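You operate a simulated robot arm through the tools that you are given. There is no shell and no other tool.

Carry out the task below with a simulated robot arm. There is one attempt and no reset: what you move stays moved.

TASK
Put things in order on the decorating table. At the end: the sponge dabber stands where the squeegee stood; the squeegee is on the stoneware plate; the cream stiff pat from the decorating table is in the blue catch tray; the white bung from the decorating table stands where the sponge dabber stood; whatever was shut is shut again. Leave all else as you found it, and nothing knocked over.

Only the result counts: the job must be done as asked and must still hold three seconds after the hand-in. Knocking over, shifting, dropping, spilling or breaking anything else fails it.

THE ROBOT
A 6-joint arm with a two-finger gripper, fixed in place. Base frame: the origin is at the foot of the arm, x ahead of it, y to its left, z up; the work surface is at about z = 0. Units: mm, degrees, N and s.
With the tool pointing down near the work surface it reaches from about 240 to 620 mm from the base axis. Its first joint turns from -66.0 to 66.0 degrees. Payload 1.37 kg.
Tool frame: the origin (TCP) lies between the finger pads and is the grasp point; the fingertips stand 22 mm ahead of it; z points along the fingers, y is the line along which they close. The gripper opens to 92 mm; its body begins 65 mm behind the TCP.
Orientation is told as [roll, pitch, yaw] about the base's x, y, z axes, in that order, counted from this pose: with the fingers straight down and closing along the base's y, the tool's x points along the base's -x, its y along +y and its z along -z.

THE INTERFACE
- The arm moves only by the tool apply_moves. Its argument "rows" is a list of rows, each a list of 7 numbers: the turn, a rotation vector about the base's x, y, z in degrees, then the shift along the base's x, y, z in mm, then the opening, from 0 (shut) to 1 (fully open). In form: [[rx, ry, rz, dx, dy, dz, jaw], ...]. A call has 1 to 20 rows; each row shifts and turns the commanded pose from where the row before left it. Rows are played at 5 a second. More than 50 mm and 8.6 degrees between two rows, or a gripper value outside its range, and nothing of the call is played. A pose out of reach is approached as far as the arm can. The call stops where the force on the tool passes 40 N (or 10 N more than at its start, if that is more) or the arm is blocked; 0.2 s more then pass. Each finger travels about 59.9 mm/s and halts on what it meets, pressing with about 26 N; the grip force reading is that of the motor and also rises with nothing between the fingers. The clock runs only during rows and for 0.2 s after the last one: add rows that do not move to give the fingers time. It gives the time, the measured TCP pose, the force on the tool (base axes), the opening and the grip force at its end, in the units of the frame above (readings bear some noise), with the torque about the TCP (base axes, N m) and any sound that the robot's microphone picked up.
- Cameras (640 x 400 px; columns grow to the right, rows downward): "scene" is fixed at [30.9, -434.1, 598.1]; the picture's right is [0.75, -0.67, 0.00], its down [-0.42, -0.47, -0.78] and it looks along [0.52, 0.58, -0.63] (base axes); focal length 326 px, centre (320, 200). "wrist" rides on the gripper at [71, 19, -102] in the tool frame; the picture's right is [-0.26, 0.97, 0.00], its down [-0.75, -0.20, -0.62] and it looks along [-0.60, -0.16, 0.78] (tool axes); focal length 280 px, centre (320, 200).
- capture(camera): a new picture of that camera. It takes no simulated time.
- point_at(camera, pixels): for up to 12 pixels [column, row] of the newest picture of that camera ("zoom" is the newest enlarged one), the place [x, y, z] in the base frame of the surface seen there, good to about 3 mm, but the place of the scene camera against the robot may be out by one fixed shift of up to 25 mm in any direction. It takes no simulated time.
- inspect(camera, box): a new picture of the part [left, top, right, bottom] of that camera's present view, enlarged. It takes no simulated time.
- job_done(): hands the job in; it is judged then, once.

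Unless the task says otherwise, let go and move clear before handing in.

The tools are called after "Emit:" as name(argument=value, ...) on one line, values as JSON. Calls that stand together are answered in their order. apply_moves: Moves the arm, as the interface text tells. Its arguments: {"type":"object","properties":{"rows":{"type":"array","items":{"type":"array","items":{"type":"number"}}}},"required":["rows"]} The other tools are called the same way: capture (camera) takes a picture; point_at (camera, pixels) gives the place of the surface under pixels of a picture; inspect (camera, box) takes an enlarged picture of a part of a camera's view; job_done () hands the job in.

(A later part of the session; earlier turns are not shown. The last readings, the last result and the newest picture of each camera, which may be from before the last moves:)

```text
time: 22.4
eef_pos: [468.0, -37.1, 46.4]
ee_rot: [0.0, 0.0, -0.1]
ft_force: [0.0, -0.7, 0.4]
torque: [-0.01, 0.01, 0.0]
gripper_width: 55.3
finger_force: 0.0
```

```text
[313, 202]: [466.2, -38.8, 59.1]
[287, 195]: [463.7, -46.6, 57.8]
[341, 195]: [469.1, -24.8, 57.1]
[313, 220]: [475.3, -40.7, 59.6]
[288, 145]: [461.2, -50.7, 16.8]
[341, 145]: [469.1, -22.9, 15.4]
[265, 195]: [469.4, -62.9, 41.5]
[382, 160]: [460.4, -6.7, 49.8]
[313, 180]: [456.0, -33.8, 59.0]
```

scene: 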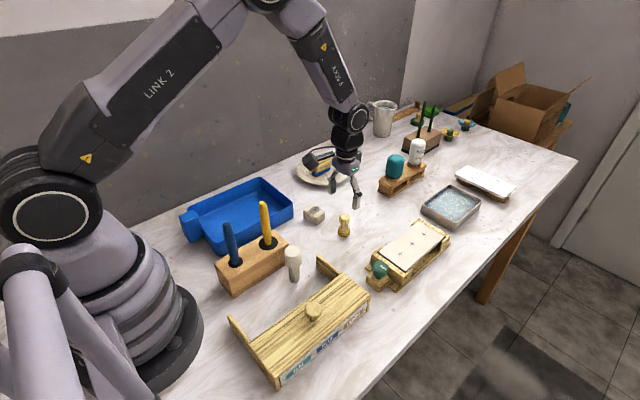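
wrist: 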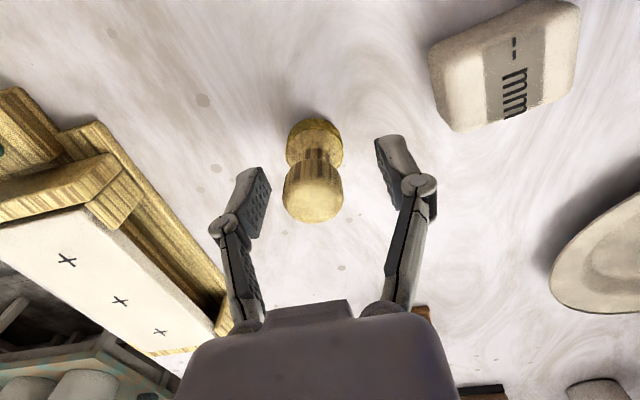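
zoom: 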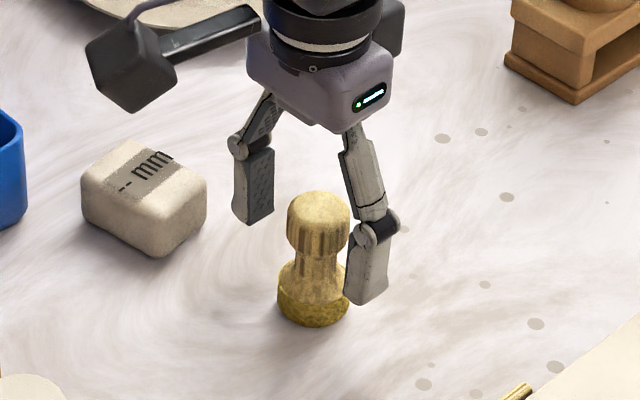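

The head is centred between the pads to within a couple of millimetres. I'll close.

Emit:
apply_moves(rows=[[0, 0, 0, 0, 0, 0, 0.35], [0, 0, 0, 0, 0, 0, 0.2], [0, 0, 0, 0, 0, 0, 0.0], [0, 0, 0, 0, 0, 0, 0.0], [0, 0, 0, 0, 0, 0, 0.0]])

Emit:
capture(camera="wrist")

Emit:
inspect(camera="scene", box=[300, 180, 390, 250])

```text
time: 23.6
eef_pos: [468.4, -36.1, 46.9]
ee_rot: [0.0, 0.0, 0.0]
ft_force: [1.3, -0.2, 1.5]
torque: [-0.02, 0.03, -0.01]
gripper_width: 23.9
finger_force: 25.3
```

```text
taken
```

wrist: 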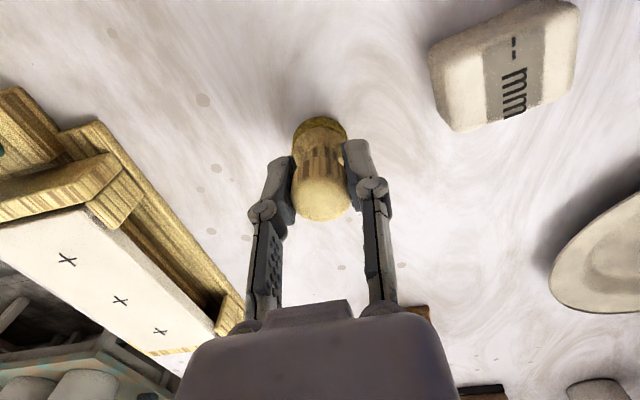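

```text
5.71 times, centred on (345, 215) of scene
```

zoom: 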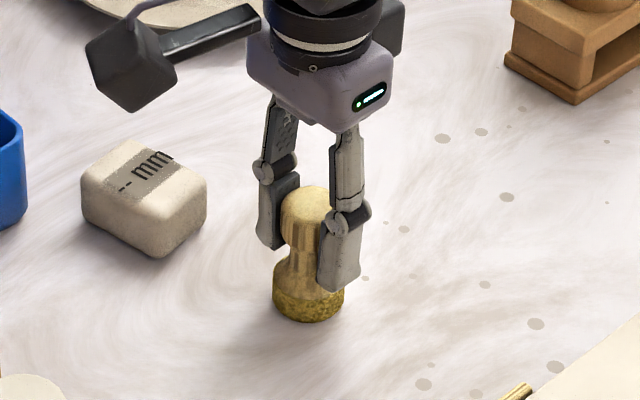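

It's gripped at 23.9 mm. I'll zoom in to check that the dabber stayed upright in the grip.

Emit:
inspect(camera="wrist", box=[260, 100, 380, 240])

Emit:
point_at(camera="wrist", pixels=[[322, 205], [322, 185], [320, 122], [320, 130], [298, 132], [342, 130], [310, 215], [335, 212]])

```text
2.86 times, centred on (320, 170) of wrist
```

zoom: 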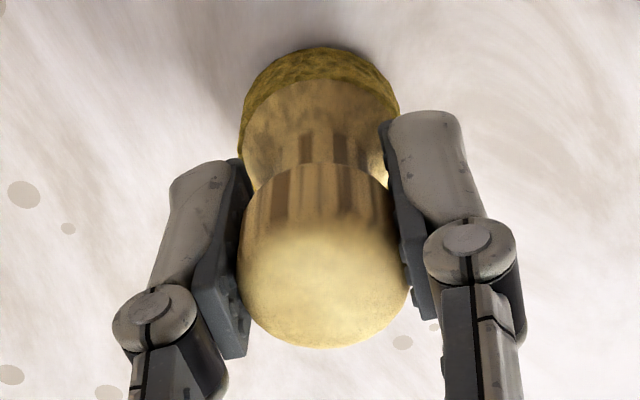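

```text
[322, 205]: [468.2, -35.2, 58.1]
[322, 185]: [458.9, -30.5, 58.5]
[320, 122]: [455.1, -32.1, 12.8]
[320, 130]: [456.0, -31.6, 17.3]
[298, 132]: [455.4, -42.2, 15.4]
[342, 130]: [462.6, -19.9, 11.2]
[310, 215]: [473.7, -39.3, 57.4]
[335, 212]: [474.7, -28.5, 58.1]
```

The dabber is upright and held by the head. I'll lift it and carry it to the squeegee's old place at (576,-39).

Emit:
apply_moves(rows=[[0, 0, 0, 0, 0, 10, 0.0], [0, 0, 0, 0, 0, 20, 0.0], [0, 0, 0, 0, 0, 20, 0.0], [0, 0, 0, 19, 0, 0, 0.0], [0, 0, 0, 30, 0, 0, 0.0], [0, 0, 0, 30, -1, 0, 0.0], [0, 0, 0, 30, -1, 0, 0.0], [0, 0, 0, 0, 0, 0, 0.0], [0, 0, 0, 0, 0, 0, 0.0]])

Emit:
capture(camera="wrist")

Emit:
inspect(camera="scene", box=[320, 150, 440, 250])

```text
time: 25.6
eef_pos: [576.3, -37.7, 96.9]
ee_rot: [0.0, 0.0, 0.0]
ft_force: [-0.3, 0.4, 0.3]
torque: [0.02, 0.0, 0.06]
gripper_width: 23.7
finger_force: 25.7
```

```text
taken
```

wrist: 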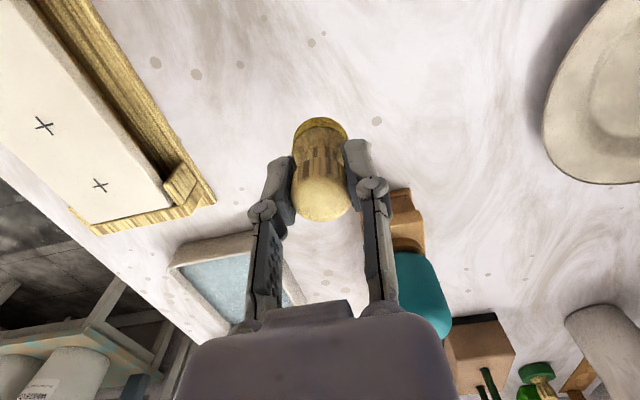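

```text
4.00 times, centred on (380, 200) of scene
```

zoom: 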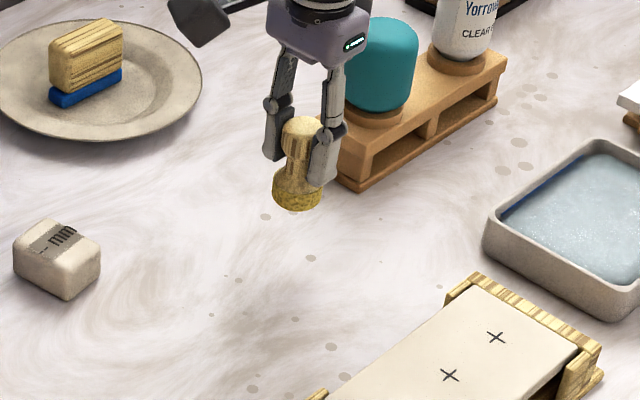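

The dabber hangs upright over the old squeegee place with clearance to the pallet. I'll lower it to just above its original grip height.

Emit:
apply_moves(rows=[[0, 0, 0, 0, 0, -20, 0.0], [0, 0, 0, 0, 0, -15, 0.0], [0, 0, 0, 0, 0, -9, 0.0], [0, 0, 0, 0, 0, -4, 0.0], [0, 0, 0, 0, 0, 0, 0.0], [0, 0, 0, 0, 0, 0, 0.0]])

Emit:
apply_moves(rows=[[0, 0, 0, 0, 0, -1, 0.0], [0, 0, 0, 0, 0, 0, 0.0], [0, 0, 0, 0, 0, 0, 0.0]])

Emit:
apply_moves(rows=[[0, 0, 0, 0, 0, -0.7, 0.0], [0, 0, 0, 0, 0, 0, 0.0], [0, 0, 0, 0, 0, 0, 0.0]])

```text
time: 27.0
eef_pos: [576.4, -38.1, 49.7]
ee_rot: [0.0, 0.0, 0.0]
ft_force: [0.7, 1.0, -0.2]
torque: [0.04, -0.03, 0.0]
gripper_width: 23.5
finger_force: 25.7
```

```text
time: 27.8
eef_pos: [577.9, -37.9, 49.6]
ee_rot: [0.0, 0.0, 0.0]
ft_force: [-0.7, -0.5, -1.5]
torque: [-0.01, -0.02, 0.01]
gripper_width: 23.8
finger_force: 25.8
```

```text
time: 28.6
eef_pos: [576.3, -38.3, 47.5]
ee_rot: [0.0, 0.0, 0.0]
ft_force: [-0.4, 0.3, -1.3]
torque: [0.01, 0.02, 0.04]
gripper_width: 23.6
finger_force: 26.6
```

No contact yet at a commanded z of 48.1, so I'll keep going in small steps.

Emit:
apply_moves(rows=[[0, 0, 0, 0, 0, -0.7, 0.0], [0, 0, 0, 0, 0, 0, 0.0], [0, 0, 0, 0, 0, 0, 0.0]])

Emit:
apply_moves(rows=[[0, 0, 0, 0, 0, -0.7, 0.0], [0, 0, 0, 0, 0, 0, 0.0], [0, 0, 0, 0, 0, 0, 0.0]])

```text
time: 29.4
eef_pos: [577.0, -38.8, 47.0]
ee_rot: [-0.1, 0.0, 0.1]
ft_force: [-0.1, 0.7, 1.4]
torque: [0.03, 0.02, -0.01]
gripper_width: 23.5
finger_force: 26.7
```

```text
time: 30.2
eef_pos: [577.5, -38.5, 46.7]
ee_rot: [0.0, -0.1, 0.0]
ft_force: [-4.9, 0.6, 14.1]
torque: [-0.01, 0.22, -0.02]
gripper_width: 23.6
finger_force: 25.9
```

Contact came at 14 N. I'll back off 0.5 mm to relax it and open the fingers.

Emit:
apply_moves(rows=[[0, 0, 0, 0, 0, 0.5, 0.0], [0, 0, 0, 0, 0, 0, 0.3], [0, 0, 0, 0, 0, 0, 0.45], [0, 0, 0, 0, 0, 0, 0.6], [0, 0, 0, 0, 0, 0, 0.6], [0, 0, 0, 0, 0, 0, 0.6]])

Emit:
capture(camera="wrist")

Emit:
inspect(camera="scene", box=[320, 150, 440, 250])

Emit:
point_at(camera="wrist", pixels=[[313, 202], [287, 195], [341, 195], [313, 220], [313, 180]])

```text
time: 31.6
eef_pos: [576.6, -37.7, 47.0]
ee_rot: [0.1, 0.0, 0.0]
ft_force: [-0.6, -0.7, 0.4]
torque: [0.0, 0.0, 0.03]
gripper_width: 55.4
finger_force: 0.0
```

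```text
taken
```

wrist: 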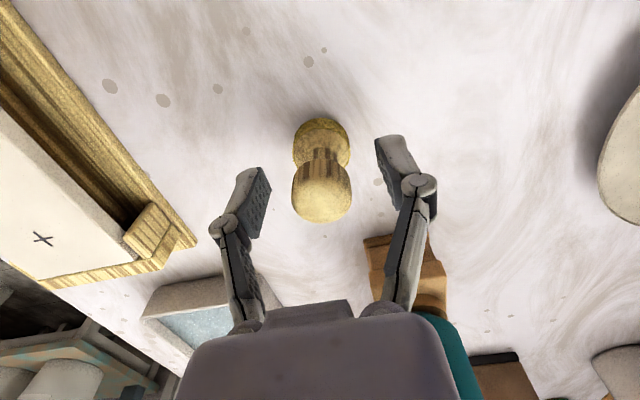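

```text
4.00 times, centred on (380, 200) of scene
```

zoom: 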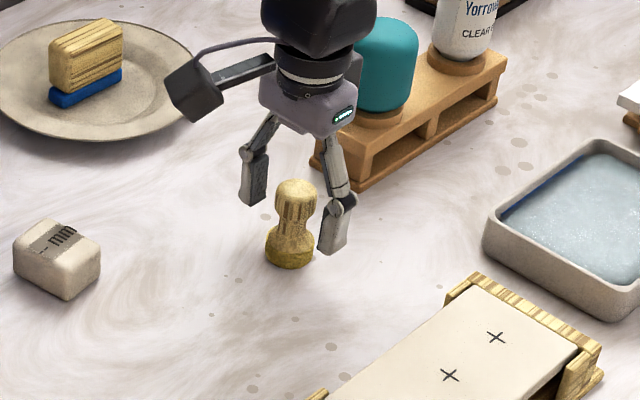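

```text
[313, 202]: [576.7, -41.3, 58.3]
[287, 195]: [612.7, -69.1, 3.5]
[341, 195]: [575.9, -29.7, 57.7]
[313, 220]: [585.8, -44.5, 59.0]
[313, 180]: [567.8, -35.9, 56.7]
```

The dabber stands upright at about (576,-38), clear of the fingers. I'll lift off, then swing back over the bung at a safe height while turning the hand 90° so the fingers close along x.

Emit:
apply_moves(rows=[[0, 0, 0, 0, 0, 15, 0.7], [0, 0, 0, 0, 0, 30, 0.7], [0, 0, 0, 0, 0, 35, 0.7], [0, 0, 7.5, -22, -2.5, 9, 0.7], [0, 0, 7.5, -24, -2.5, 9, 0.7], [0, 0, 7.5, -24, -2.5, 9, 0.7], [0, 0, 7.5, -24, -2.5, 9, 0.7], [0, 0, 7.5, -24, -2.5, 9, 0.7], [0, 0, 7.5, -24, -2.5, 9, 0.7], [0, 0, 7.5, -24, -2.5, 9, 0.7], [0, 0, 7.5, -24, -2.5, 9, 0.7], [0, 0, 7.5, -24, -2.5, 9, 0.7], [0, 0, 7.5, -24, -2.5, 9, 0.7], [0, 0, 7.5, -24, -2.5, 3, 0.7], [0, 0, 7.5, -24, -2, 0, 0.7], [0, 0, 0, 0, 0, 0, 0.7]])

Emit:
capture(camera="wrist")

Emit:
capture(camera="scene")

```text
time: 35.0
eef_pos: [290.4, -68.9, 219.7]
ee_rot: [0.0, -0.1, 90.1]
ft_force: [0.4, 0.8, -0.6]
torque: [0.02, -0.01, 0.04]
gripper_width: 64.4
finger_force: 0.1
```

```text
taken
```

wrist: 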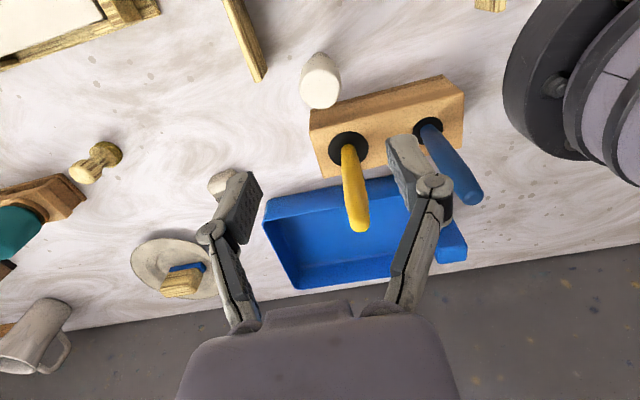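

```text
taken
```

scene: 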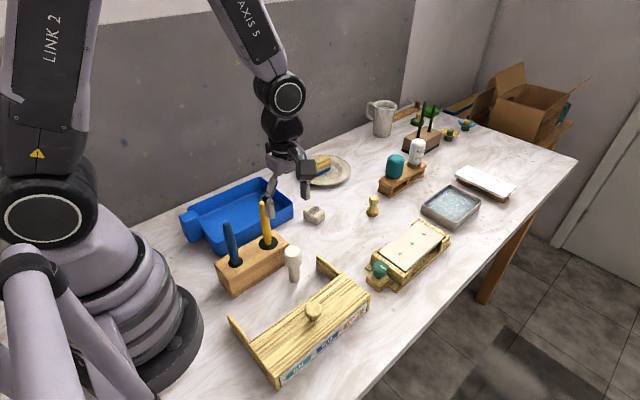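

The hand is now at yaw 90°, and the bung appears at (320,85) with the brush block below it in the picture. I'll measure the bung and its neighbours.

Emit:
inspect(camera="wrist", box=[280, 40, 370, 130])

Emit:
point_at(camera="wrist", pixels=[[320, 90], [304, 90], [336, 90], [320, 105], [320, 75], [319, 56], [333, 62], [307, 62], [357, 225], [345, 150], [320, 120], [260, 75]])

```text
4.44 times, centred on (325, 85) of wrist
```

zoom: 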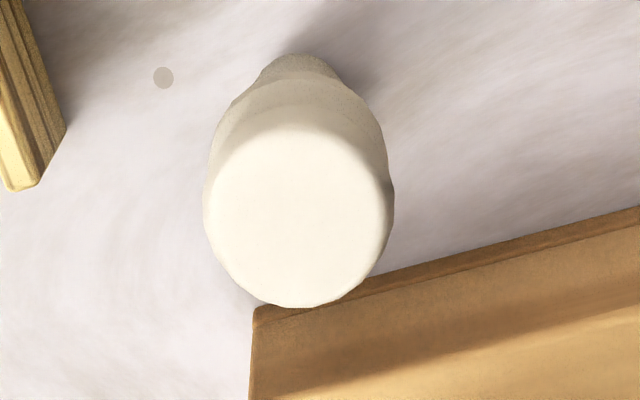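

```text
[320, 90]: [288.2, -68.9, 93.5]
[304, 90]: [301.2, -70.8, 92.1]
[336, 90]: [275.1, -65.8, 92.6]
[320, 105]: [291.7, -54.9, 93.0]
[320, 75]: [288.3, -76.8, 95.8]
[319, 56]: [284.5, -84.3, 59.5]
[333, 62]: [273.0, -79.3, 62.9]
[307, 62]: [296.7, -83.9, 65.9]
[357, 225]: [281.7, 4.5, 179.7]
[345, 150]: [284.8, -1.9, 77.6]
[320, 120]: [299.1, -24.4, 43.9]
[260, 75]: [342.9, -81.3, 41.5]
```

The bung head is centred at (288.5,-68.5), radius ≈17, with its top at z≈93. I'll check the gripper's bulk on the brush side before going down.

Emit:
inspect(camera="scene", box=[220, 80, 350, 300])

Emit:
inspect(camera="scene", box=[240, 110, 330, 220])

Emit:
point_at(camera="zoom", pixels=[[320, 130], [270, 130], [390, 130], [310, 60], [250, 60], [370, 60], [200, 220], [440, 250]])

```text
1.82 times, centred on (285, 190) of scene
```

zoom: 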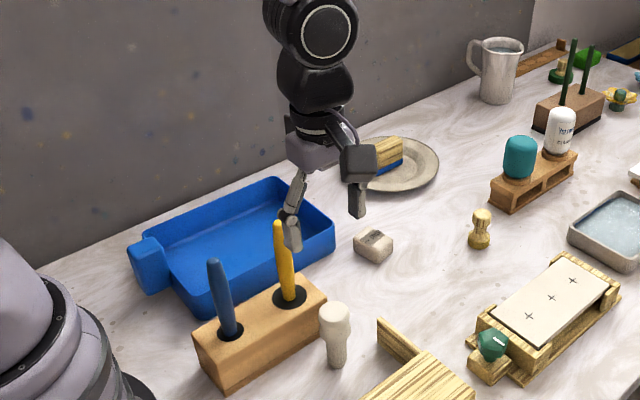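

```text
3.64 times, centred on (285, 165) of scene
```

zoom: 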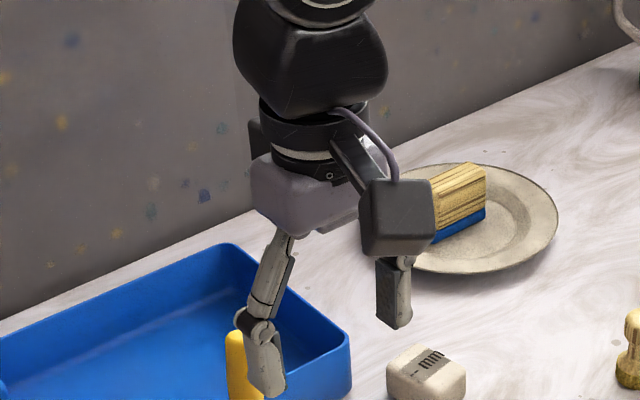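

```text
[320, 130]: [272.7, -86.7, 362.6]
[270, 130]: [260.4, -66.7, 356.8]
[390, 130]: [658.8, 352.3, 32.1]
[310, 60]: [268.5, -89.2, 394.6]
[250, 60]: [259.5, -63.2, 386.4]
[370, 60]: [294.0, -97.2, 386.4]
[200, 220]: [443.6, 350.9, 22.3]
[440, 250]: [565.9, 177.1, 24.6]
```

The hand has a block on the side opposite the camera, and at yaw 90° it would come near the yellow brush. Yaw 60° keeps both that block and the fingers clear, so I'll turn back 30°, narrow the jaw a bit and come partway down.

Emit:
apply_moves(rows=[[0, 0, -7.5, -2, 0, 0, 0.6], [0, 0, -7.5, 0, 0, 0, 0.6], [0, 0, -7.5, 0, 0, 0, 0.6], [0, 0, -7.5, 0, 0, 0, 0.6], [0, 0, 0, 0, 0, -25, 0.6], [0, 0, 0, 0, 0, -25, 0.6], [0, 0, 0, 0, 0, -25, 0.6], [0, 0, 0, 0, 0, 0, 0.6]])

Emit:
capture(camera="wrist")

Emit:
inspect(camera="scene", box=[200, 110, 360, 300])

```text
time: 36.8
eef_pos: [290.4, -68.4, 144.5]
ee_rot: [0.0, 0.0, 59.9]
ft_force: [0.1, -0.2, 0.1]
torque: [0.01, -0.03, 0.0]
gripper_width: 55.5
finger_force: 0.0
```

```text
taken
```

wrist: 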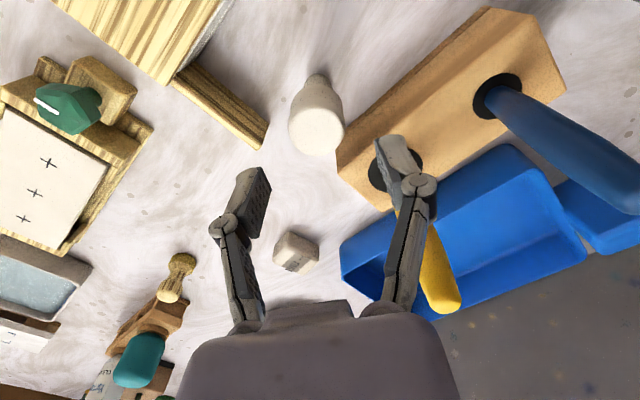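

```text
2.11 times, centred on (280, 205) of scene
```

zoom: 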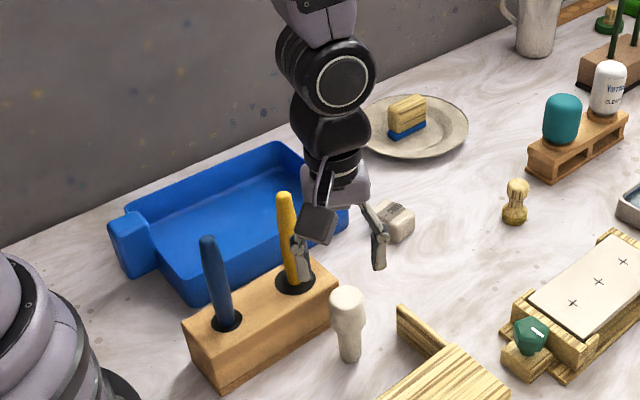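

Nothing is near contact. In the hand frame the brush tip sits well off to the side, and the bung top shows at (317,128). I'll re-measure the bung from here.

Emit:
inspect(camera="wrist", box=[280, 60, 360, 170])

Emit:
point_at(camera="wrist", pixels=[[317, 132], [293, 132], [340, 132], [317, 110], [317, 151], [300, 118], [334, 146], [317, 90], [318, 77], [340, 170], [262, 135]])

```text
3.64 times, centred on (320, 115) of wrist
```

zoom: 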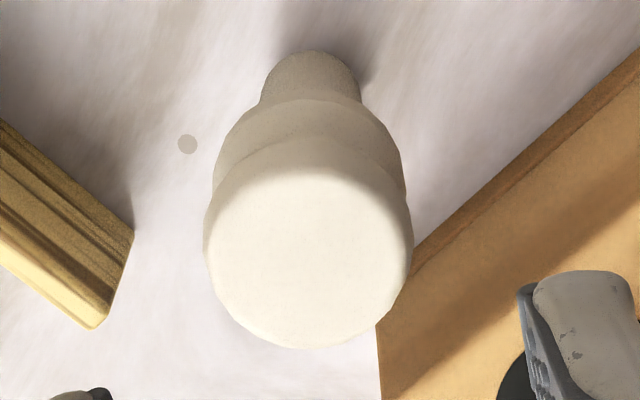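

```text
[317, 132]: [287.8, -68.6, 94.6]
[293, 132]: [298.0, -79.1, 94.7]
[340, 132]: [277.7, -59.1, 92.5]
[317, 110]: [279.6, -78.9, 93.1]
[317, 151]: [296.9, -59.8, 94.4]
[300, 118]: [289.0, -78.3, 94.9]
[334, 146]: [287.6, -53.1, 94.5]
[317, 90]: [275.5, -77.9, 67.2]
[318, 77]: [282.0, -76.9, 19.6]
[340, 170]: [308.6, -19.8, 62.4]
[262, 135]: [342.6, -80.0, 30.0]
```

The bung's axis is at (288,-69), right under the hand. I'll descend to a commanded z of about 79, which keeps the fingertips at z≈57, above the rail.

Emit:
apply_moves(rows=[[0, 0, 0, -0.5, -0.6, -20, 0.6], [0, 0, 0, 0, 0, -20, 0.6], [0, 0, 0, 0, 0, -16, 0.6], [0, 0, 0, 0, 0, -10, 0.6], [0, 0, 0, 0, 0, 0, 0.6]])

Emit:
capture(camera="wrist")

Emit:
inspect(camera="scene", box=[210, 150, 370, 310])

```text
time: 38.0
eef_pos: [288.1, -68.4, 79.8]
ee_rot: [-0.1, 0.0, 60.0]
ft_force: [-0.2, 0.3, 0.2]
torque: [0.02, 0.03, 0.0]
gripper_width: 54.9
finger_force: 0.0
```

```text
taken
```

wrist: 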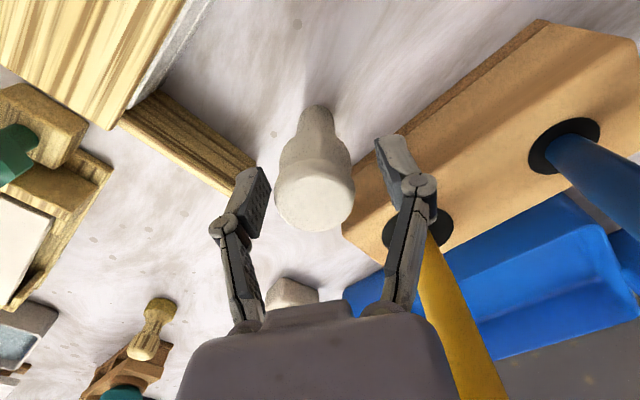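

```text
2.50 times, centred on (290, 230) of scene
```

zoom: 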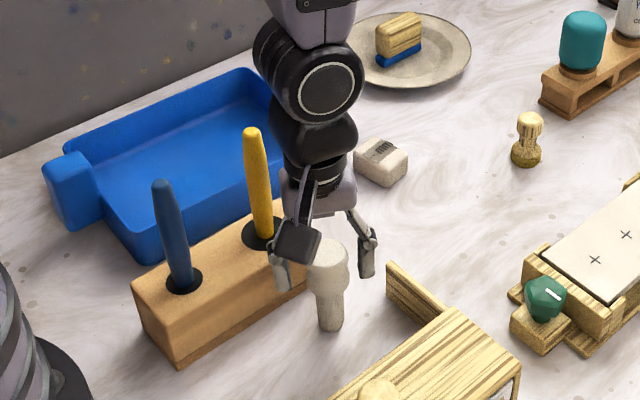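

The fingers straddle the head and clear the brush, block and rail. The head sits a touch to the left of the finger midpoint (pixel 315 against 324), so I'll shift 1.6 mm that way and close.

Emit:
apply_moves(rows=[[0, 0, 0, 1.4, -0.8, 0, 0.6], [0, 0, 0, 0, 0, 0, 0.5], [0, 0, 0, 0, 0, 0, 0.42], [0, 0, 0, 0, 0, 0, 0.36], [0, 0, 0, 0, 0, 0, 0.2], [0, 0, 0, 0, 0, 0, 0.1], [0, 0, 0, 0, 0, 0, 0.0], [0, 0, 0, 0, 0, 0, 0.0]])

Emit:
capture(camera="wrist")

Emit:
inspect(camera="scene", box=[210, 150, 370, 310])

```text
time: 39.8
eef_pos: [289.0, -69.8, 79.2]
ee_rot: [0.0, -0.1, 60.0]
ft_force: [-0.4, 0.2, 3.1]
torque: [-0.03, 0.0, 0.01]
gripper_width: 33.0
finger_force: 26.4
```

```text
taken
```

wrist: 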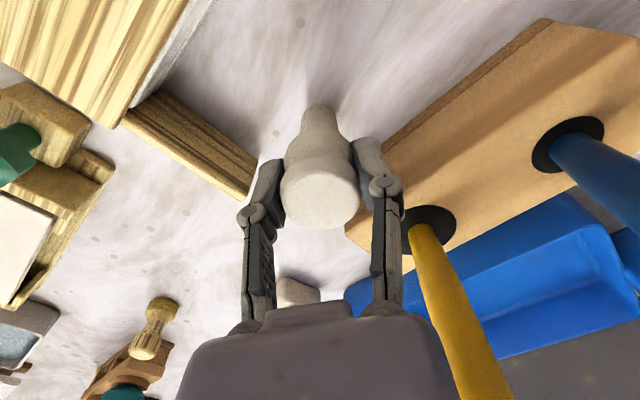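

```text
2.50 times, centred on (290, 230) of scene
```

zoom: 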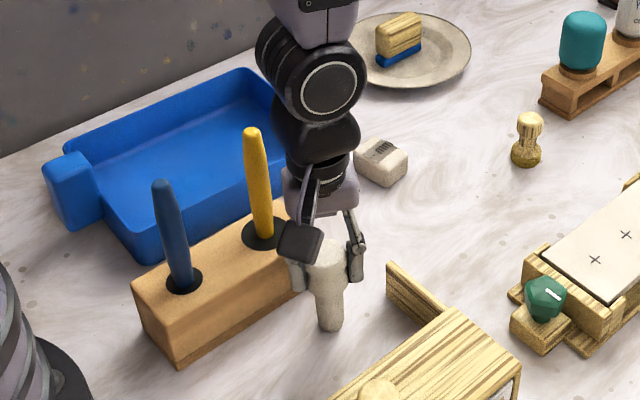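

The bung is held at 33 mm with 26 N and still upright. I'll lift it straight up past the rail and block, then check it.

Emit:
apply_moves(rows=[[0, 0, 0, 0, 0, 5, 0.0], [0, 0, 0, 0, 0, 15, 0.0], [0, 0, 0, 0, 0, 20, 0.0], [0, 0, 0, 0, 0, 25, 0.0], [0, 0, 0, 0, 0, 25, 0.0], [0, 0, 0, 0, 0, 0, 0.0]])

Emit:
capture(camera="wrist")

Emit:
inspect(camera="scene", box=[210, 100, 370, 310])

```text
time: 41.2
eef_pos: [289.6, -70.7, 170.2]
ee_rot: [0.0, 0.1, 59.9]
ft_force: [-0.2, -0.5, -1.4]
torque: [0.01, -0.01, 0.0]
gripper_width: 32.9
finger_force: 26.2
```

```text
taken
```

wrist: 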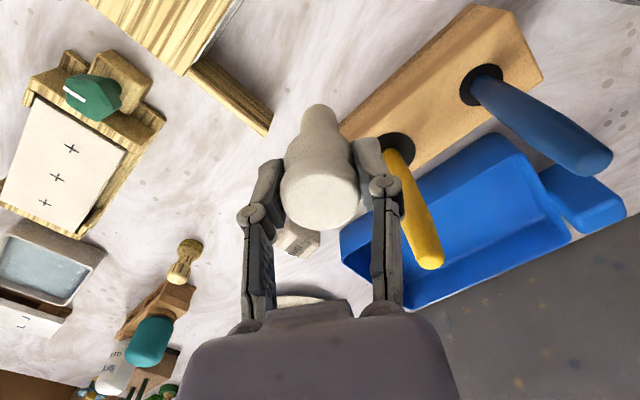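

```text
1.90 times, centred on (290, 205) of scene
```

zoom: 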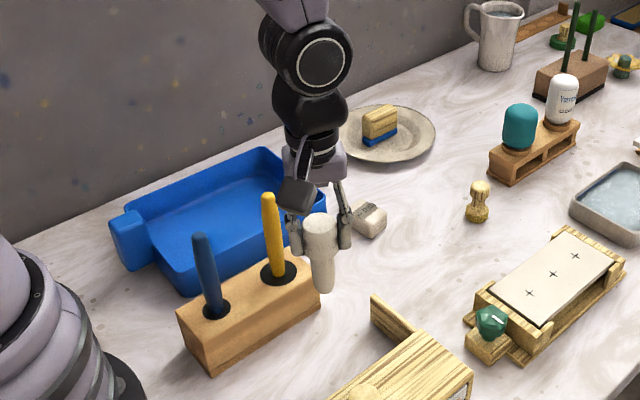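

The bung hangs upright and didn't slip. I'll carry it to the dabber's old place at (467,-37).

Emit:
apply_moves(rows=[[0, 0, 0, 20, 4, 0, 0.0], [0, 0, 0, 30, 5.5, 0, 0.0], [0, 0, 0, 35, 6, -10, 0.0], [0, 0, 0, 35, 6, -10, 0.0], [0, 0, 0, 30, 6, -10, 0.0], [0, 0, 0, 20, 4, -10, 0.0], [0, 0, 0, 7.6, 1.3, -10, 0.0], [0, 0, 0, 0, 0, 0, 0.0], [0, 0, 0, 0, 0, 0, 0.0]])

Emit:
capture(camera="wrist")

Emit:
inspect(camera="scene", box=[260, 130, 420, 290])

```text
time: 43.2
eef_pos: [468.7, -36.9, 119.0]
ee_rot: [0.1, 0.0, 60.0]
ft_force: [-0.7, -1.1, -1.1]
torque: [0.03, -0.02, 0.04]
gripper_width: 33.0
finger_force: 26.2
```

```text
taken
```

wrist: 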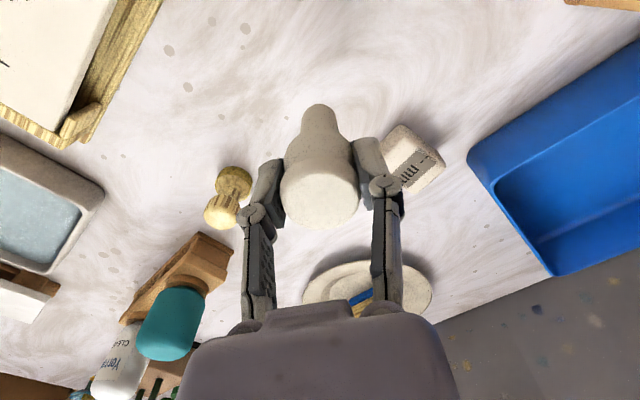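

```text
2.50 times, centred on (340, 210) of scene
```

zoom: 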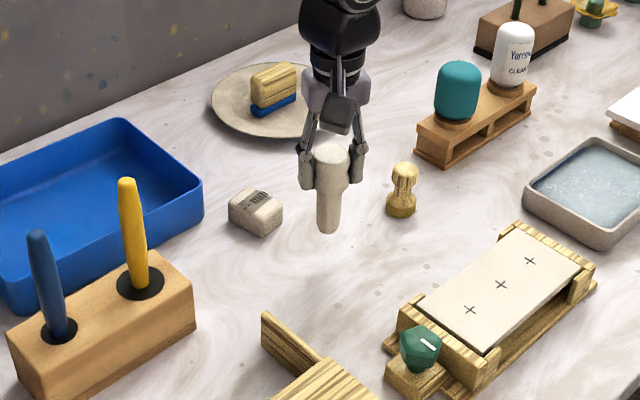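

The bung hangs over the dabber's old spot with nothing in the way. I'll lower it to just above its original grip height.

Emit:
apply_moves(rows=[[0, 0, 0, 0, 0, -18, 0.0], [0, 0, 0, 0, 0, -12, 0.0], [0, 0, 0, 0, 0, -6, 0.0], [0, 0, 0, 0, 0, -2, 0.0], [0, 0, 0, 0, 0, 0, 0.0], [0, 0, 0, 0, 0, 0, 0.0]])

Emit:
apply_moves(rows=[[0, 0, 0, 0, 0, -0.8, 0.0], [0, 0, 0, 0, 0, 0, 0.0], [0, 0, 0, 0, 0, 0, 0.0]])

Emit:
apply_moves(rows=[[0, 0, 0, 0, 0, -0.5, 0.0], [0, 0, 0, 0, 0, 0, 0.0], [0, 0, 0, 0, 0, 0, 0.0]])

```text
time: 44.6
eef_pos: [467.2, -36.9, 80.6]
ee_rot: [0.1, 0.0, 60.0]
ft_force: [-0.2, -0.1, -0.4]
torque: [-0.02, 0.01, -0.02]
gripper_width: 33.0
finger_force: 26.0
```

```text
time: 45.4
eef_pos: [467.7, -36.2, 79.8]
ee_rot: [0.0, 0.1, 60.0]
ft_force: [-0.5, -1.4, -1.7]
torque: [-0.02, 0.01, -0.01]
gripper_width: 33.2
finger_force: 25.9
```

```text
time: 46.2
eef_pos: [467.9, -36.2, 79.4]
ee_rot: [0.0, 0.0, 60.0]
ft_force: [0.5, 0.5, -1.4]
torque: [-0.02, -0.02, -0.01]
gripper_width: 33.1
finger_force: 26.0
```

Still no contact at a commanded z of 79.9, so I'll take a few more half-millimetre steps.

Emit:
apply_moves(rows=[[0, 0, 0, 0, 0, -0.6, 0.0], [0, 0, 0, 0, 0, 0, 0.0], [0, 0, 0, 0, 0, 0, 0.0]])

Emit:
apply_moves(rows=[[0, 0, 0, 0, 0, -0.6, 0.0], [0, 0, 0, 0, 0, 0, 0.0], [0, 0, 0, 0, 0, 0, 0.0]])

```text
time: 47.0
eef_pos: [467.2, -36.1, 80.0]
ee_rot: [0.0, 0.0, 60.0]
ft_force: [0.3, -0.6, -0.5]
torque: [0.0, 0.01, 0.0]
gripper_width: 32.9
finger_force: 26.5
```

```text
time: 47.8
eef_pos: [468.0, -36.4, 80.1]
ee_rot: [-0.1, 0.0, 60.0]
ft_force: [-0.2, -0.4, 7.7]
torque: [0.07, 0.11, 0.01]
gripper_width: 33.0
finger_force: 26.0
```

Contact shows at 7.7 N, so I'll ease up 0.3 mm and release.

Emit:
apply_moves(rows=[[0, 0, 0, 0, 0, 0.3, 0.0], [0, 0, 0, 0, 0, 0, 0.38], [0, 0, 0, 0, 0, 0, 0.45], [0, 0, 0, 0, 0, 0, 0.55], [0, 0, 0, 0, 0, 0, 0.65], [0, 0, 0, 0, 0, 0, 0.65]])

Emit:
capture(camera="wrist")

Emit:
inspect(camera="scene", box=[280, 150, 420, 270])

```text
time: 49.2
eef_pos: [467.2, -37.5, 79.4]
ee_rot: [-0.1, 0.1, 60.0]
ft_force: [0.7, 0.1, -0.3]
torque: [0.01, 0.0, 0.0]
gripper_width: 59.6
finger_force: 0.0
```

```text
taken
```

wrist: 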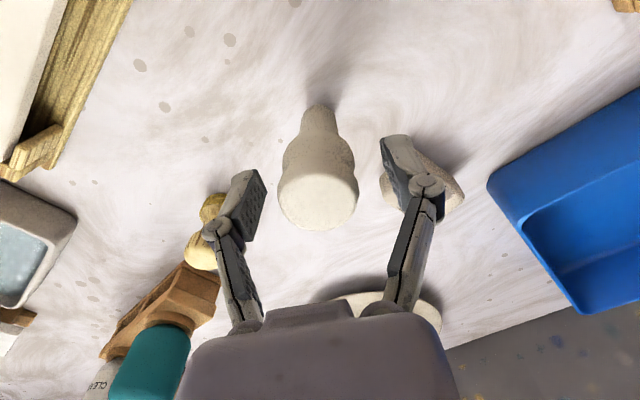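

```text
3.33 times, centred on (350, 210) of scene
```

zoom: 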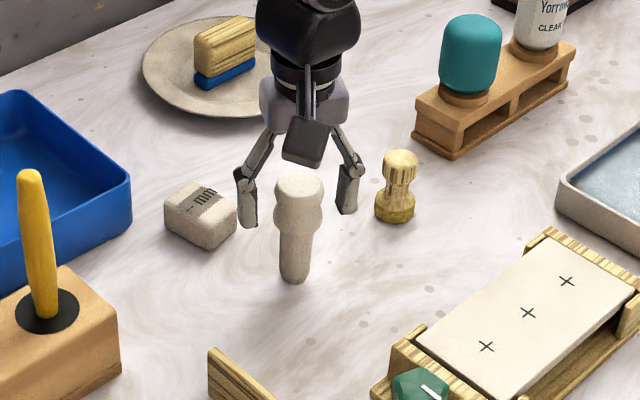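

The bung stands upright on the dabber's old spot. I'll rise clear, turn the hand back toward the pat's angle (about 7°) and look at the pat and the tray.

Emit:
apply_moves(rows=[[0, 0, 0, 0, 0, 10, 0.7], [0, 0, 0, 0, 0, 25, 0.7], [0, 0, 0, 0, 0, 35, 0.8], [0, 0, 0, 0, 0, 30, 0.8], [0, 0, -7.5, -15, 10, 20, 0.8], [0, 0, -7.5, -15, 15, 0, 0.8], [0, 0, -7.5, -15, 20, 0, 0.8], [0, 0, -7.5, -15, 20, 0, 0.8], [0, 0, -7.5, -15, 20, 0, 0.8], [0, 0, -7.5, -15, 20, 0, 0.8], [0, 0, -8, -10, 20, 0, 0.8], [0, 0, 0, 0, 0, 0, 0.8]])

Emit:
capture(camera="wrist")

Emit:
capture(camera="scene")

```text
time: 51.8
eef_pos: [368.3, 88.9, 199.0]
ee_rot: [-0.1, 0.0, 6.9]
ft_force: [-0.5, 0.5, 0.1]
torque: [0.01, 0.0, 0.0]
gripper_width: 73.3
finger_force: 0.0
```

```text
taken
```

wrist: 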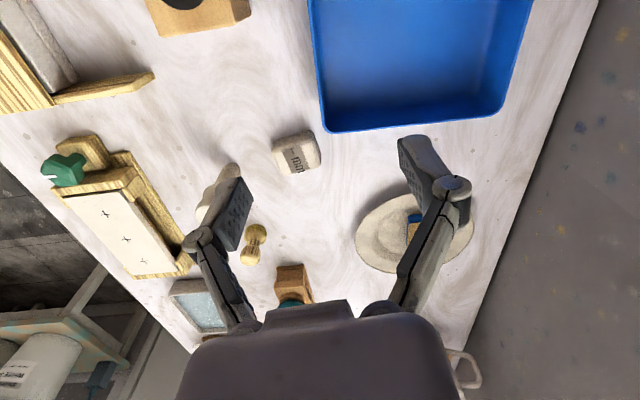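

```text
taken
```

scene: 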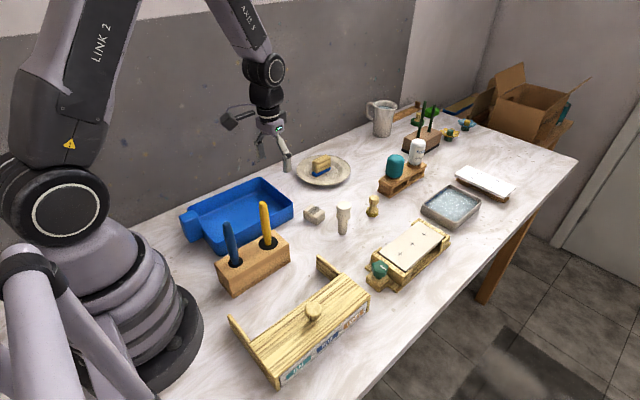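

Emit:
inspect(camera="wrist", box=[255, 115, 335, 190])

Emit:
point_at(camera="zoom", pixels=[[145, 195], [425, 115], [265, 345], [530, 245], [340, 230], [200, 270], [400, 290], [290, 150], [480, 180]])

Emit:
point_at(camera="wrist", pixels=[[311, 10], [328, 128], [500, 112], [528, 10], [420, 60], [420, 20], [335, 100], [480, 95], [420, 120], [420, 100], [320, 60], [515, 60]])

```text
5.33 times, centred on (295, 152) of wrist
```

zoom: 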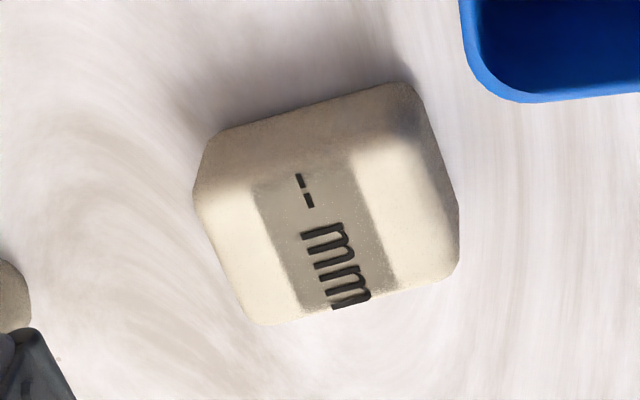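

```text
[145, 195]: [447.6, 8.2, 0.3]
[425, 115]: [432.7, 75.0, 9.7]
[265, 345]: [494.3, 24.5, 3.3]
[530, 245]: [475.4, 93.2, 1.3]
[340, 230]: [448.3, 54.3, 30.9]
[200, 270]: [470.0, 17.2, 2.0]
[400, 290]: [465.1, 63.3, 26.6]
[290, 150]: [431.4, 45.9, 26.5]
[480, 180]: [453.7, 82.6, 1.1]
```

```text
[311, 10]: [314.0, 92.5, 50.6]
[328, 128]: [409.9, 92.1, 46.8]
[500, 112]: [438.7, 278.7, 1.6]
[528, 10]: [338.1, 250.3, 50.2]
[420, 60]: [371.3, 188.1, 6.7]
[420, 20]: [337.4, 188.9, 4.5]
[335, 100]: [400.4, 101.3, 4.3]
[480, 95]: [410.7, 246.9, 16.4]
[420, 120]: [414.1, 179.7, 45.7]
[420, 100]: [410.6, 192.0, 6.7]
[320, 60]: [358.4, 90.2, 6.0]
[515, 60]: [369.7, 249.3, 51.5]
```

The tray is open, about 50 mm high, with its floor at z≈5, and spans y≈92–250 up to x≈413. The pat lies flat in front of it. I'll measure the pat's outline more exactly from the zoom.

Emit:
inspect(camera="wrist", box=[255, 115, 335, 190])

Emit:
point_at(camera="zoom", pixels=[[202, 200], [222, 262], [250, 318], [300, 312], [370, 300], [450, 268], [452, 215], [435, 165], [395, 95], [310, 112], [225, 132], [330, 210]])

```text
5.33 times, centred on (295, 152) of wrist
```

zoom: 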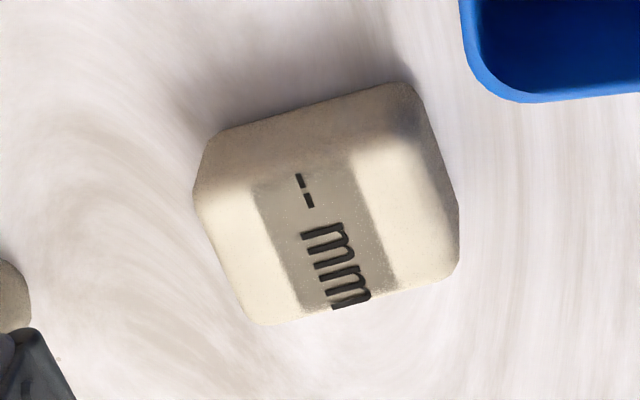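

```text
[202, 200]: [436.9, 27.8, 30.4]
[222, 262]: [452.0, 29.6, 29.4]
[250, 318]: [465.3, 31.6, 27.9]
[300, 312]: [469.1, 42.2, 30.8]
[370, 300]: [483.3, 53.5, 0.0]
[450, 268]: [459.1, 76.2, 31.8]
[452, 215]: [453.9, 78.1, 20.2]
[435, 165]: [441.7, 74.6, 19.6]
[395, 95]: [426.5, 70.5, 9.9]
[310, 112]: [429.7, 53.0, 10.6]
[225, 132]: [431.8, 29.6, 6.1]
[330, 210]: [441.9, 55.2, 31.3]
```

The pat is about 39×48 mm, centred at (447.5,53) and turned about 7°, matching the hand. I'll move over it and come partway down to verify.

Emit:
apply_moves(rows=[[0, 0, 0, 30, -13, 0, 0.8], [0, 0, 0, 30, -13, -10, 0.8], [0, 0, 0, 20.5, -9.2, -20, 0.8], [0, 0, 0, 0, 0, -30, 0.8], [0, 0, 0, 0, 0, -30, 0.8], [0, 0, 0, 0, 0, -25, 0.8], [0, 0, 0, 0, 0, 0, 0.8], [0, 0, 0, 0, 0, 0, 0.8]])

Emit:
capture(camera="wrist")

Emit:
inspect(camera="scene", box=[260, 150, 390, 260])

```text
time: 53.6
eef_pos: [447.1, 53.2, 83.8]
ee_rot: [0.0, 0.1, 7.0]
ft_force: [0.5, 0.0, -0.3]
torque: [0.0, 0.01, -0.01]
gripper_width: 73.8
finger_force: 0.0
```

```text
taken
```

wrist: 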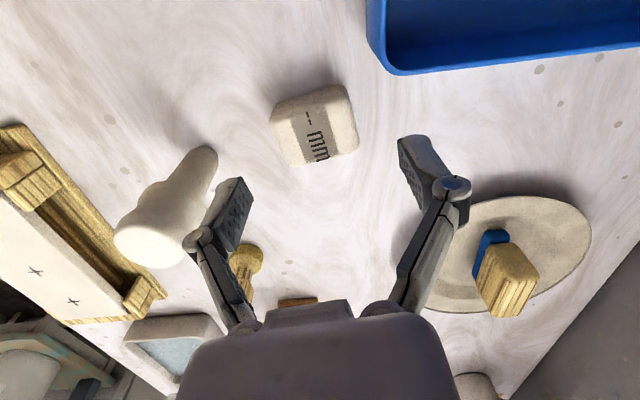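

```text
3.64 times, centred on (325, 205) of scene
```

zoom: 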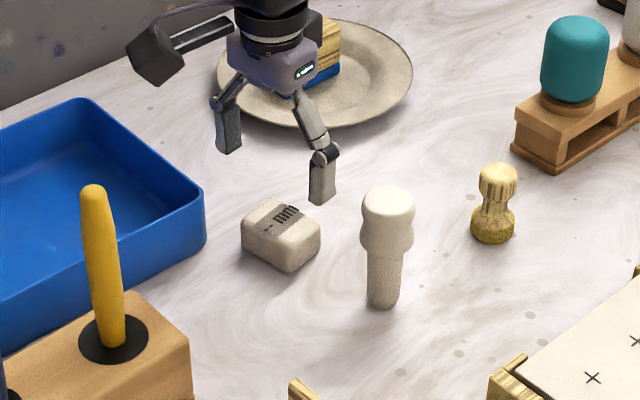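

The left knuckle passes near the bung in the picture, so I'll measure that gap and the pat again before going lower.

Emit:
point_at(camera="wrist", pixels=[[192, 240], [200, 228], [240, 195], [208, 215], [185, 250], [150, 245], [190, 215], [314, 132], [275, 125], [352, 110], [296, 163], [355, 145]])

```text
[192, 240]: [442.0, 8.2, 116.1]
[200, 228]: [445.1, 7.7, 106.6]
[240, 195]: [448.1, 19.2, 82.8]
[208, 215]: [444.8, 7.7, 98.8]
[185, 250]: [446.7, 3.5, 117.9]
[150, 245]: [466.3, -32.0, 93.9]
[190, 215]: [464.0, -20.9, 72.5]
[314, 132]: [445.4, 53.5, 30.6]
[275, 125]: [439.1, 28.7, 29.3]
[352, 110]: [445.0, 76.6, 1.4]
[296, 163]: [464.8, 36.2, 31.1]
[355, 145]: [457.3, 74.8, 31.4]
```

The knuckle is about 24 mm from the bung, which is enough. I'll descend to a commanded z of 26 so the pads cover the pat's sides.

Emit:
apply_moves(rows=[[0, 0, 0, 0, 0, -20, 0.74], [0, 0, 0, 0, 0, -20, 0.72], [0, 0, 0, 0, 0, -12, 0.72], [0, 0, 0, 0, 0, -6, 0.72], [0, 0, 0, 0, 0, 0, 0.72]])

Emit:
capture(camera="wrist")

Emit:
inspect(camera="scene", box=[260, 150, 390, 260])

```text
time: 54.8
eef_pos: [446.0, 51.4, 26.2]
ee_rot: [-0.1, 0.0, 6.9]
ft_force: [0.8, -0.5, 0.3]
torque: [-0.03, 0.01, -0.01]
gripper_width: 66.4
finger_force: 0.0
```

```text
taken
```

wrist: 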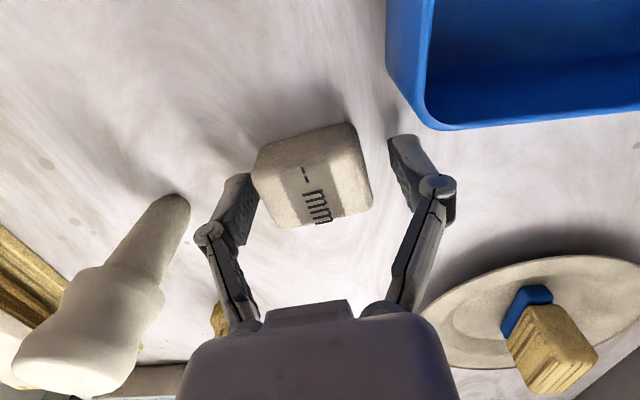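

```text
3.64 times, centred on (325, 205) of scene
```

zoom: 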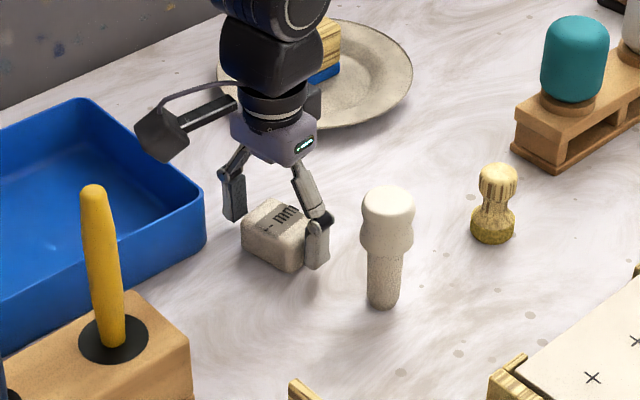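

The pat sits about 3 mm toward the left finger, at pixel 312 against the midpoint of about 322. I'll shift that way and close on it gently.

Emit:
apply_moves(rows=[[0, 0, 0, 0.3, -2.5, 0, 0.72], [0, 0, 0, 0, 0, 0, 0.65], [0, 0, 0, 0, 0, 0, 0.58], [0, 0, 0, 0, 0, 0, 0.52], [0, 0, 0, 0, 0, 0, 0.46], [0, 0, 0, 0, 0, 0, 0.4], [0, 0, 0, 0, 0, 0, 0.4]])

Emit:
capture(camera="wrist")

```text
time: 56.4
eef_pos: [448.7, 51.2, 26.2]
ee_rot: [0.0, 0.0, 7.0]
ft_force: [-0.9, -0.5, 3.7]
torque: [-0.01, 0.0, 0.06]
gripper_width: 49.6
finger_force: 25.5
```

```text
taken
```

wrist: 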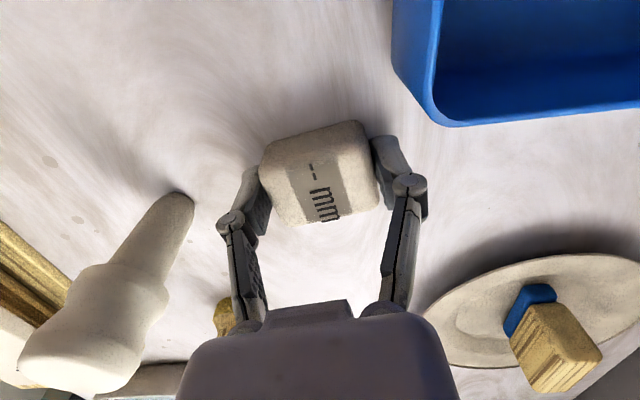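

The pat is firmly held at 49.6 mm, with no give. I'll lift it and carry it over the tray.

Emit:
apply_moves(rows=[[0, 0, 0, 0, 0, 5, 0.3], [0, 0, 0, 0, 0, 15, 0.2], [0, 0, 0, 0, 0, 30, 0.2], [0, 0, 0, 0, 0, 40, 0.2], [0, 0, 0, -12, 20, 10, 0.2], [0, 0, 0, -20, 27, 0, 0.2], [0, 0, 0, -20, 27, 0, 0.2], [0, 0, 0, -20, 27, 0, 0.2], [0, 0, 0, -15.8, 20.5, 0, 0.2], [0, 0, 0, 0, 0, 0, 0.2], [0, 0, 0, 0, 0, 0, 0.2]])

Emit:
capture(camera="wrist")

Emit:
capture(camera="scene")

```text
time: 58.8
eef_pos: [360.1, 173.8, 126.0]
ee_rot: [-0.1, 0.0, 7.0]
ft_force: [-0.4, -0.4, -0.4]
torque: [0.0, 0.0, -0.01]
gripper_width: 49.5
finger_force: 26.0
```

```text
taken
```

wrist: 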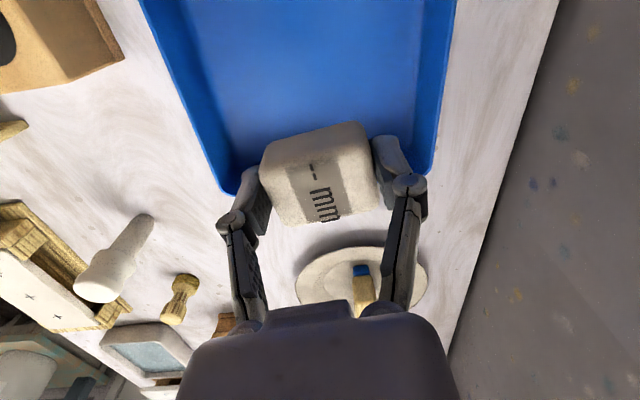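

```text
taken
```

scene: 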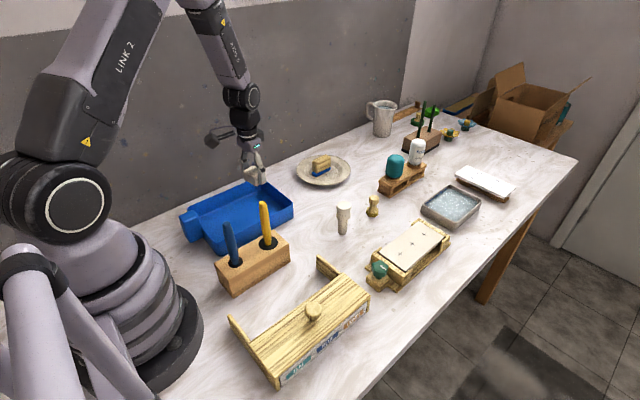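

Emit:
inspect(camera="scene", box=[170, 120, 310, 260])

Emit:
point_at(camera="wrist", pixels=[[310, 60], [200, 60], [430, 60], [160, 20], [175, 60], [447, 60], [215, 160], [440, 120], [310, 10], [250, 100], [235, 190], [420, 160]])

Emit:
point_at(camera="scene", pixels=[[185, 212], [216, 257], [294, 212], [259, 178], [235, 205], [200, 215], [270, 205], [225, 228]])

```text
2.86 times, centred on (240, 190) of scene
```

zoom: 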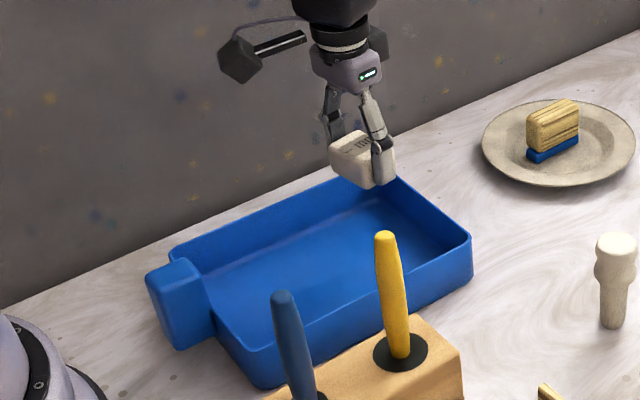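

```text
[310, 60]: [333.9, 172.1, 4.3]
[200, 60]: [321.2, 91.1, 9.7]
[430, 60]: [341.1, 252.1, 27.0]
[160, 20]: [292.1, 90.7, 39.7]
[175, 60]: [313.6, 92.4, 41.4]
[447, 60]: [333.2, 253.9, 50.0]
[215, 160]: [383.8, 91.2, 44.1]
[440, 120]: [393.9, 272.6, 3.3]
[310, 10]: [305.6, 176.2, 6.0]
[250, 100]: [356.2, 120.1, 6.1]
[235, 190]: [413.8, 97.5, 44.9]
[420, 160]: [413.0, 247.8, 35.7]
```

```text
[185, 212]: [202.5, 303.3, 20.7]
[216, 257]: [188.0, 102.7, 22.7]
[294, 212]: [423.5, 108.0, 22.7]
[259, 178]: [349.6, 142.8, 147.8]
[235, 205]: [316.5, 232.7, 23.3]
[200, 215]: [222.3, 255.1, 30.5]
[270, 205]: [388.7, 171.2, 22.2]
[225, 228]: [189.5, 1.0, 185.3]
```

The tray floor below the pat is clear at z≈5, and the pat at (360,172) is well inside the walls. I'll lower it.

Emit:
apply_moves(rows=[[0, 0, 0, 0, 0, -25, 0.2], [0, 0, 0, 0, 0, -25, 0.2], [0, 0, 0, 0, 0, -20, 0.2], [0, 0, 0, 0, 0, -15, 0.2], [0, 0, 0, 0, 0, -6, 0.2], [0, 0, 0, 0, 0, 0, 0.2], [0, 0, 0, 0, 0, 0, 0.2]])

Emit:
apply_moves(rows=[[0, 0, 0, 0, 0, -1.5, 0.2], [0, 0, 0, 0, 0, 0, 0.2], [0, 0, 0, 0, 0, 0, 0.2]])

Emit:
apply_moves(rows=[[0, 0, 0, 0, 0, -1, 0.2], [0, 0, 0, 0, 0, 0, 0.2], [0, 0, 0, 0, 0, 0, 0.2]])

```text
time: 60.4
eef_pos: [359.5, 172.6, 34.2]
ee_rot: [0.0, 0.0, 7.1]
ft_force: [0.6, 0.3, -1.5]
torque: [0.03, 0.04, -0.03]
gripper_width: 49.3
finger_force: 25.9
```

```text
time: 61.2
eef_pos: [360.1, 171.7, 33.3]
ee_rot: [0.0, 0.0, 7.1]
ft_force: [-0.1, -1.0, -1.1]
torque: [0.01, -0.03, 0.02]
gripper_width: 49.5
finger_force: 26.1
```

```text
time: 62.0
eef_pos: [360.5, 172.3, 32.3]
ee_rot: [0.0, 0.0, 6.9]
ft_force: [-0.1, 0.3, -0.7]
torque: [-0.01, -0.02, -0.02]
gripper_width: 49.3
finger_force: 25.9
```

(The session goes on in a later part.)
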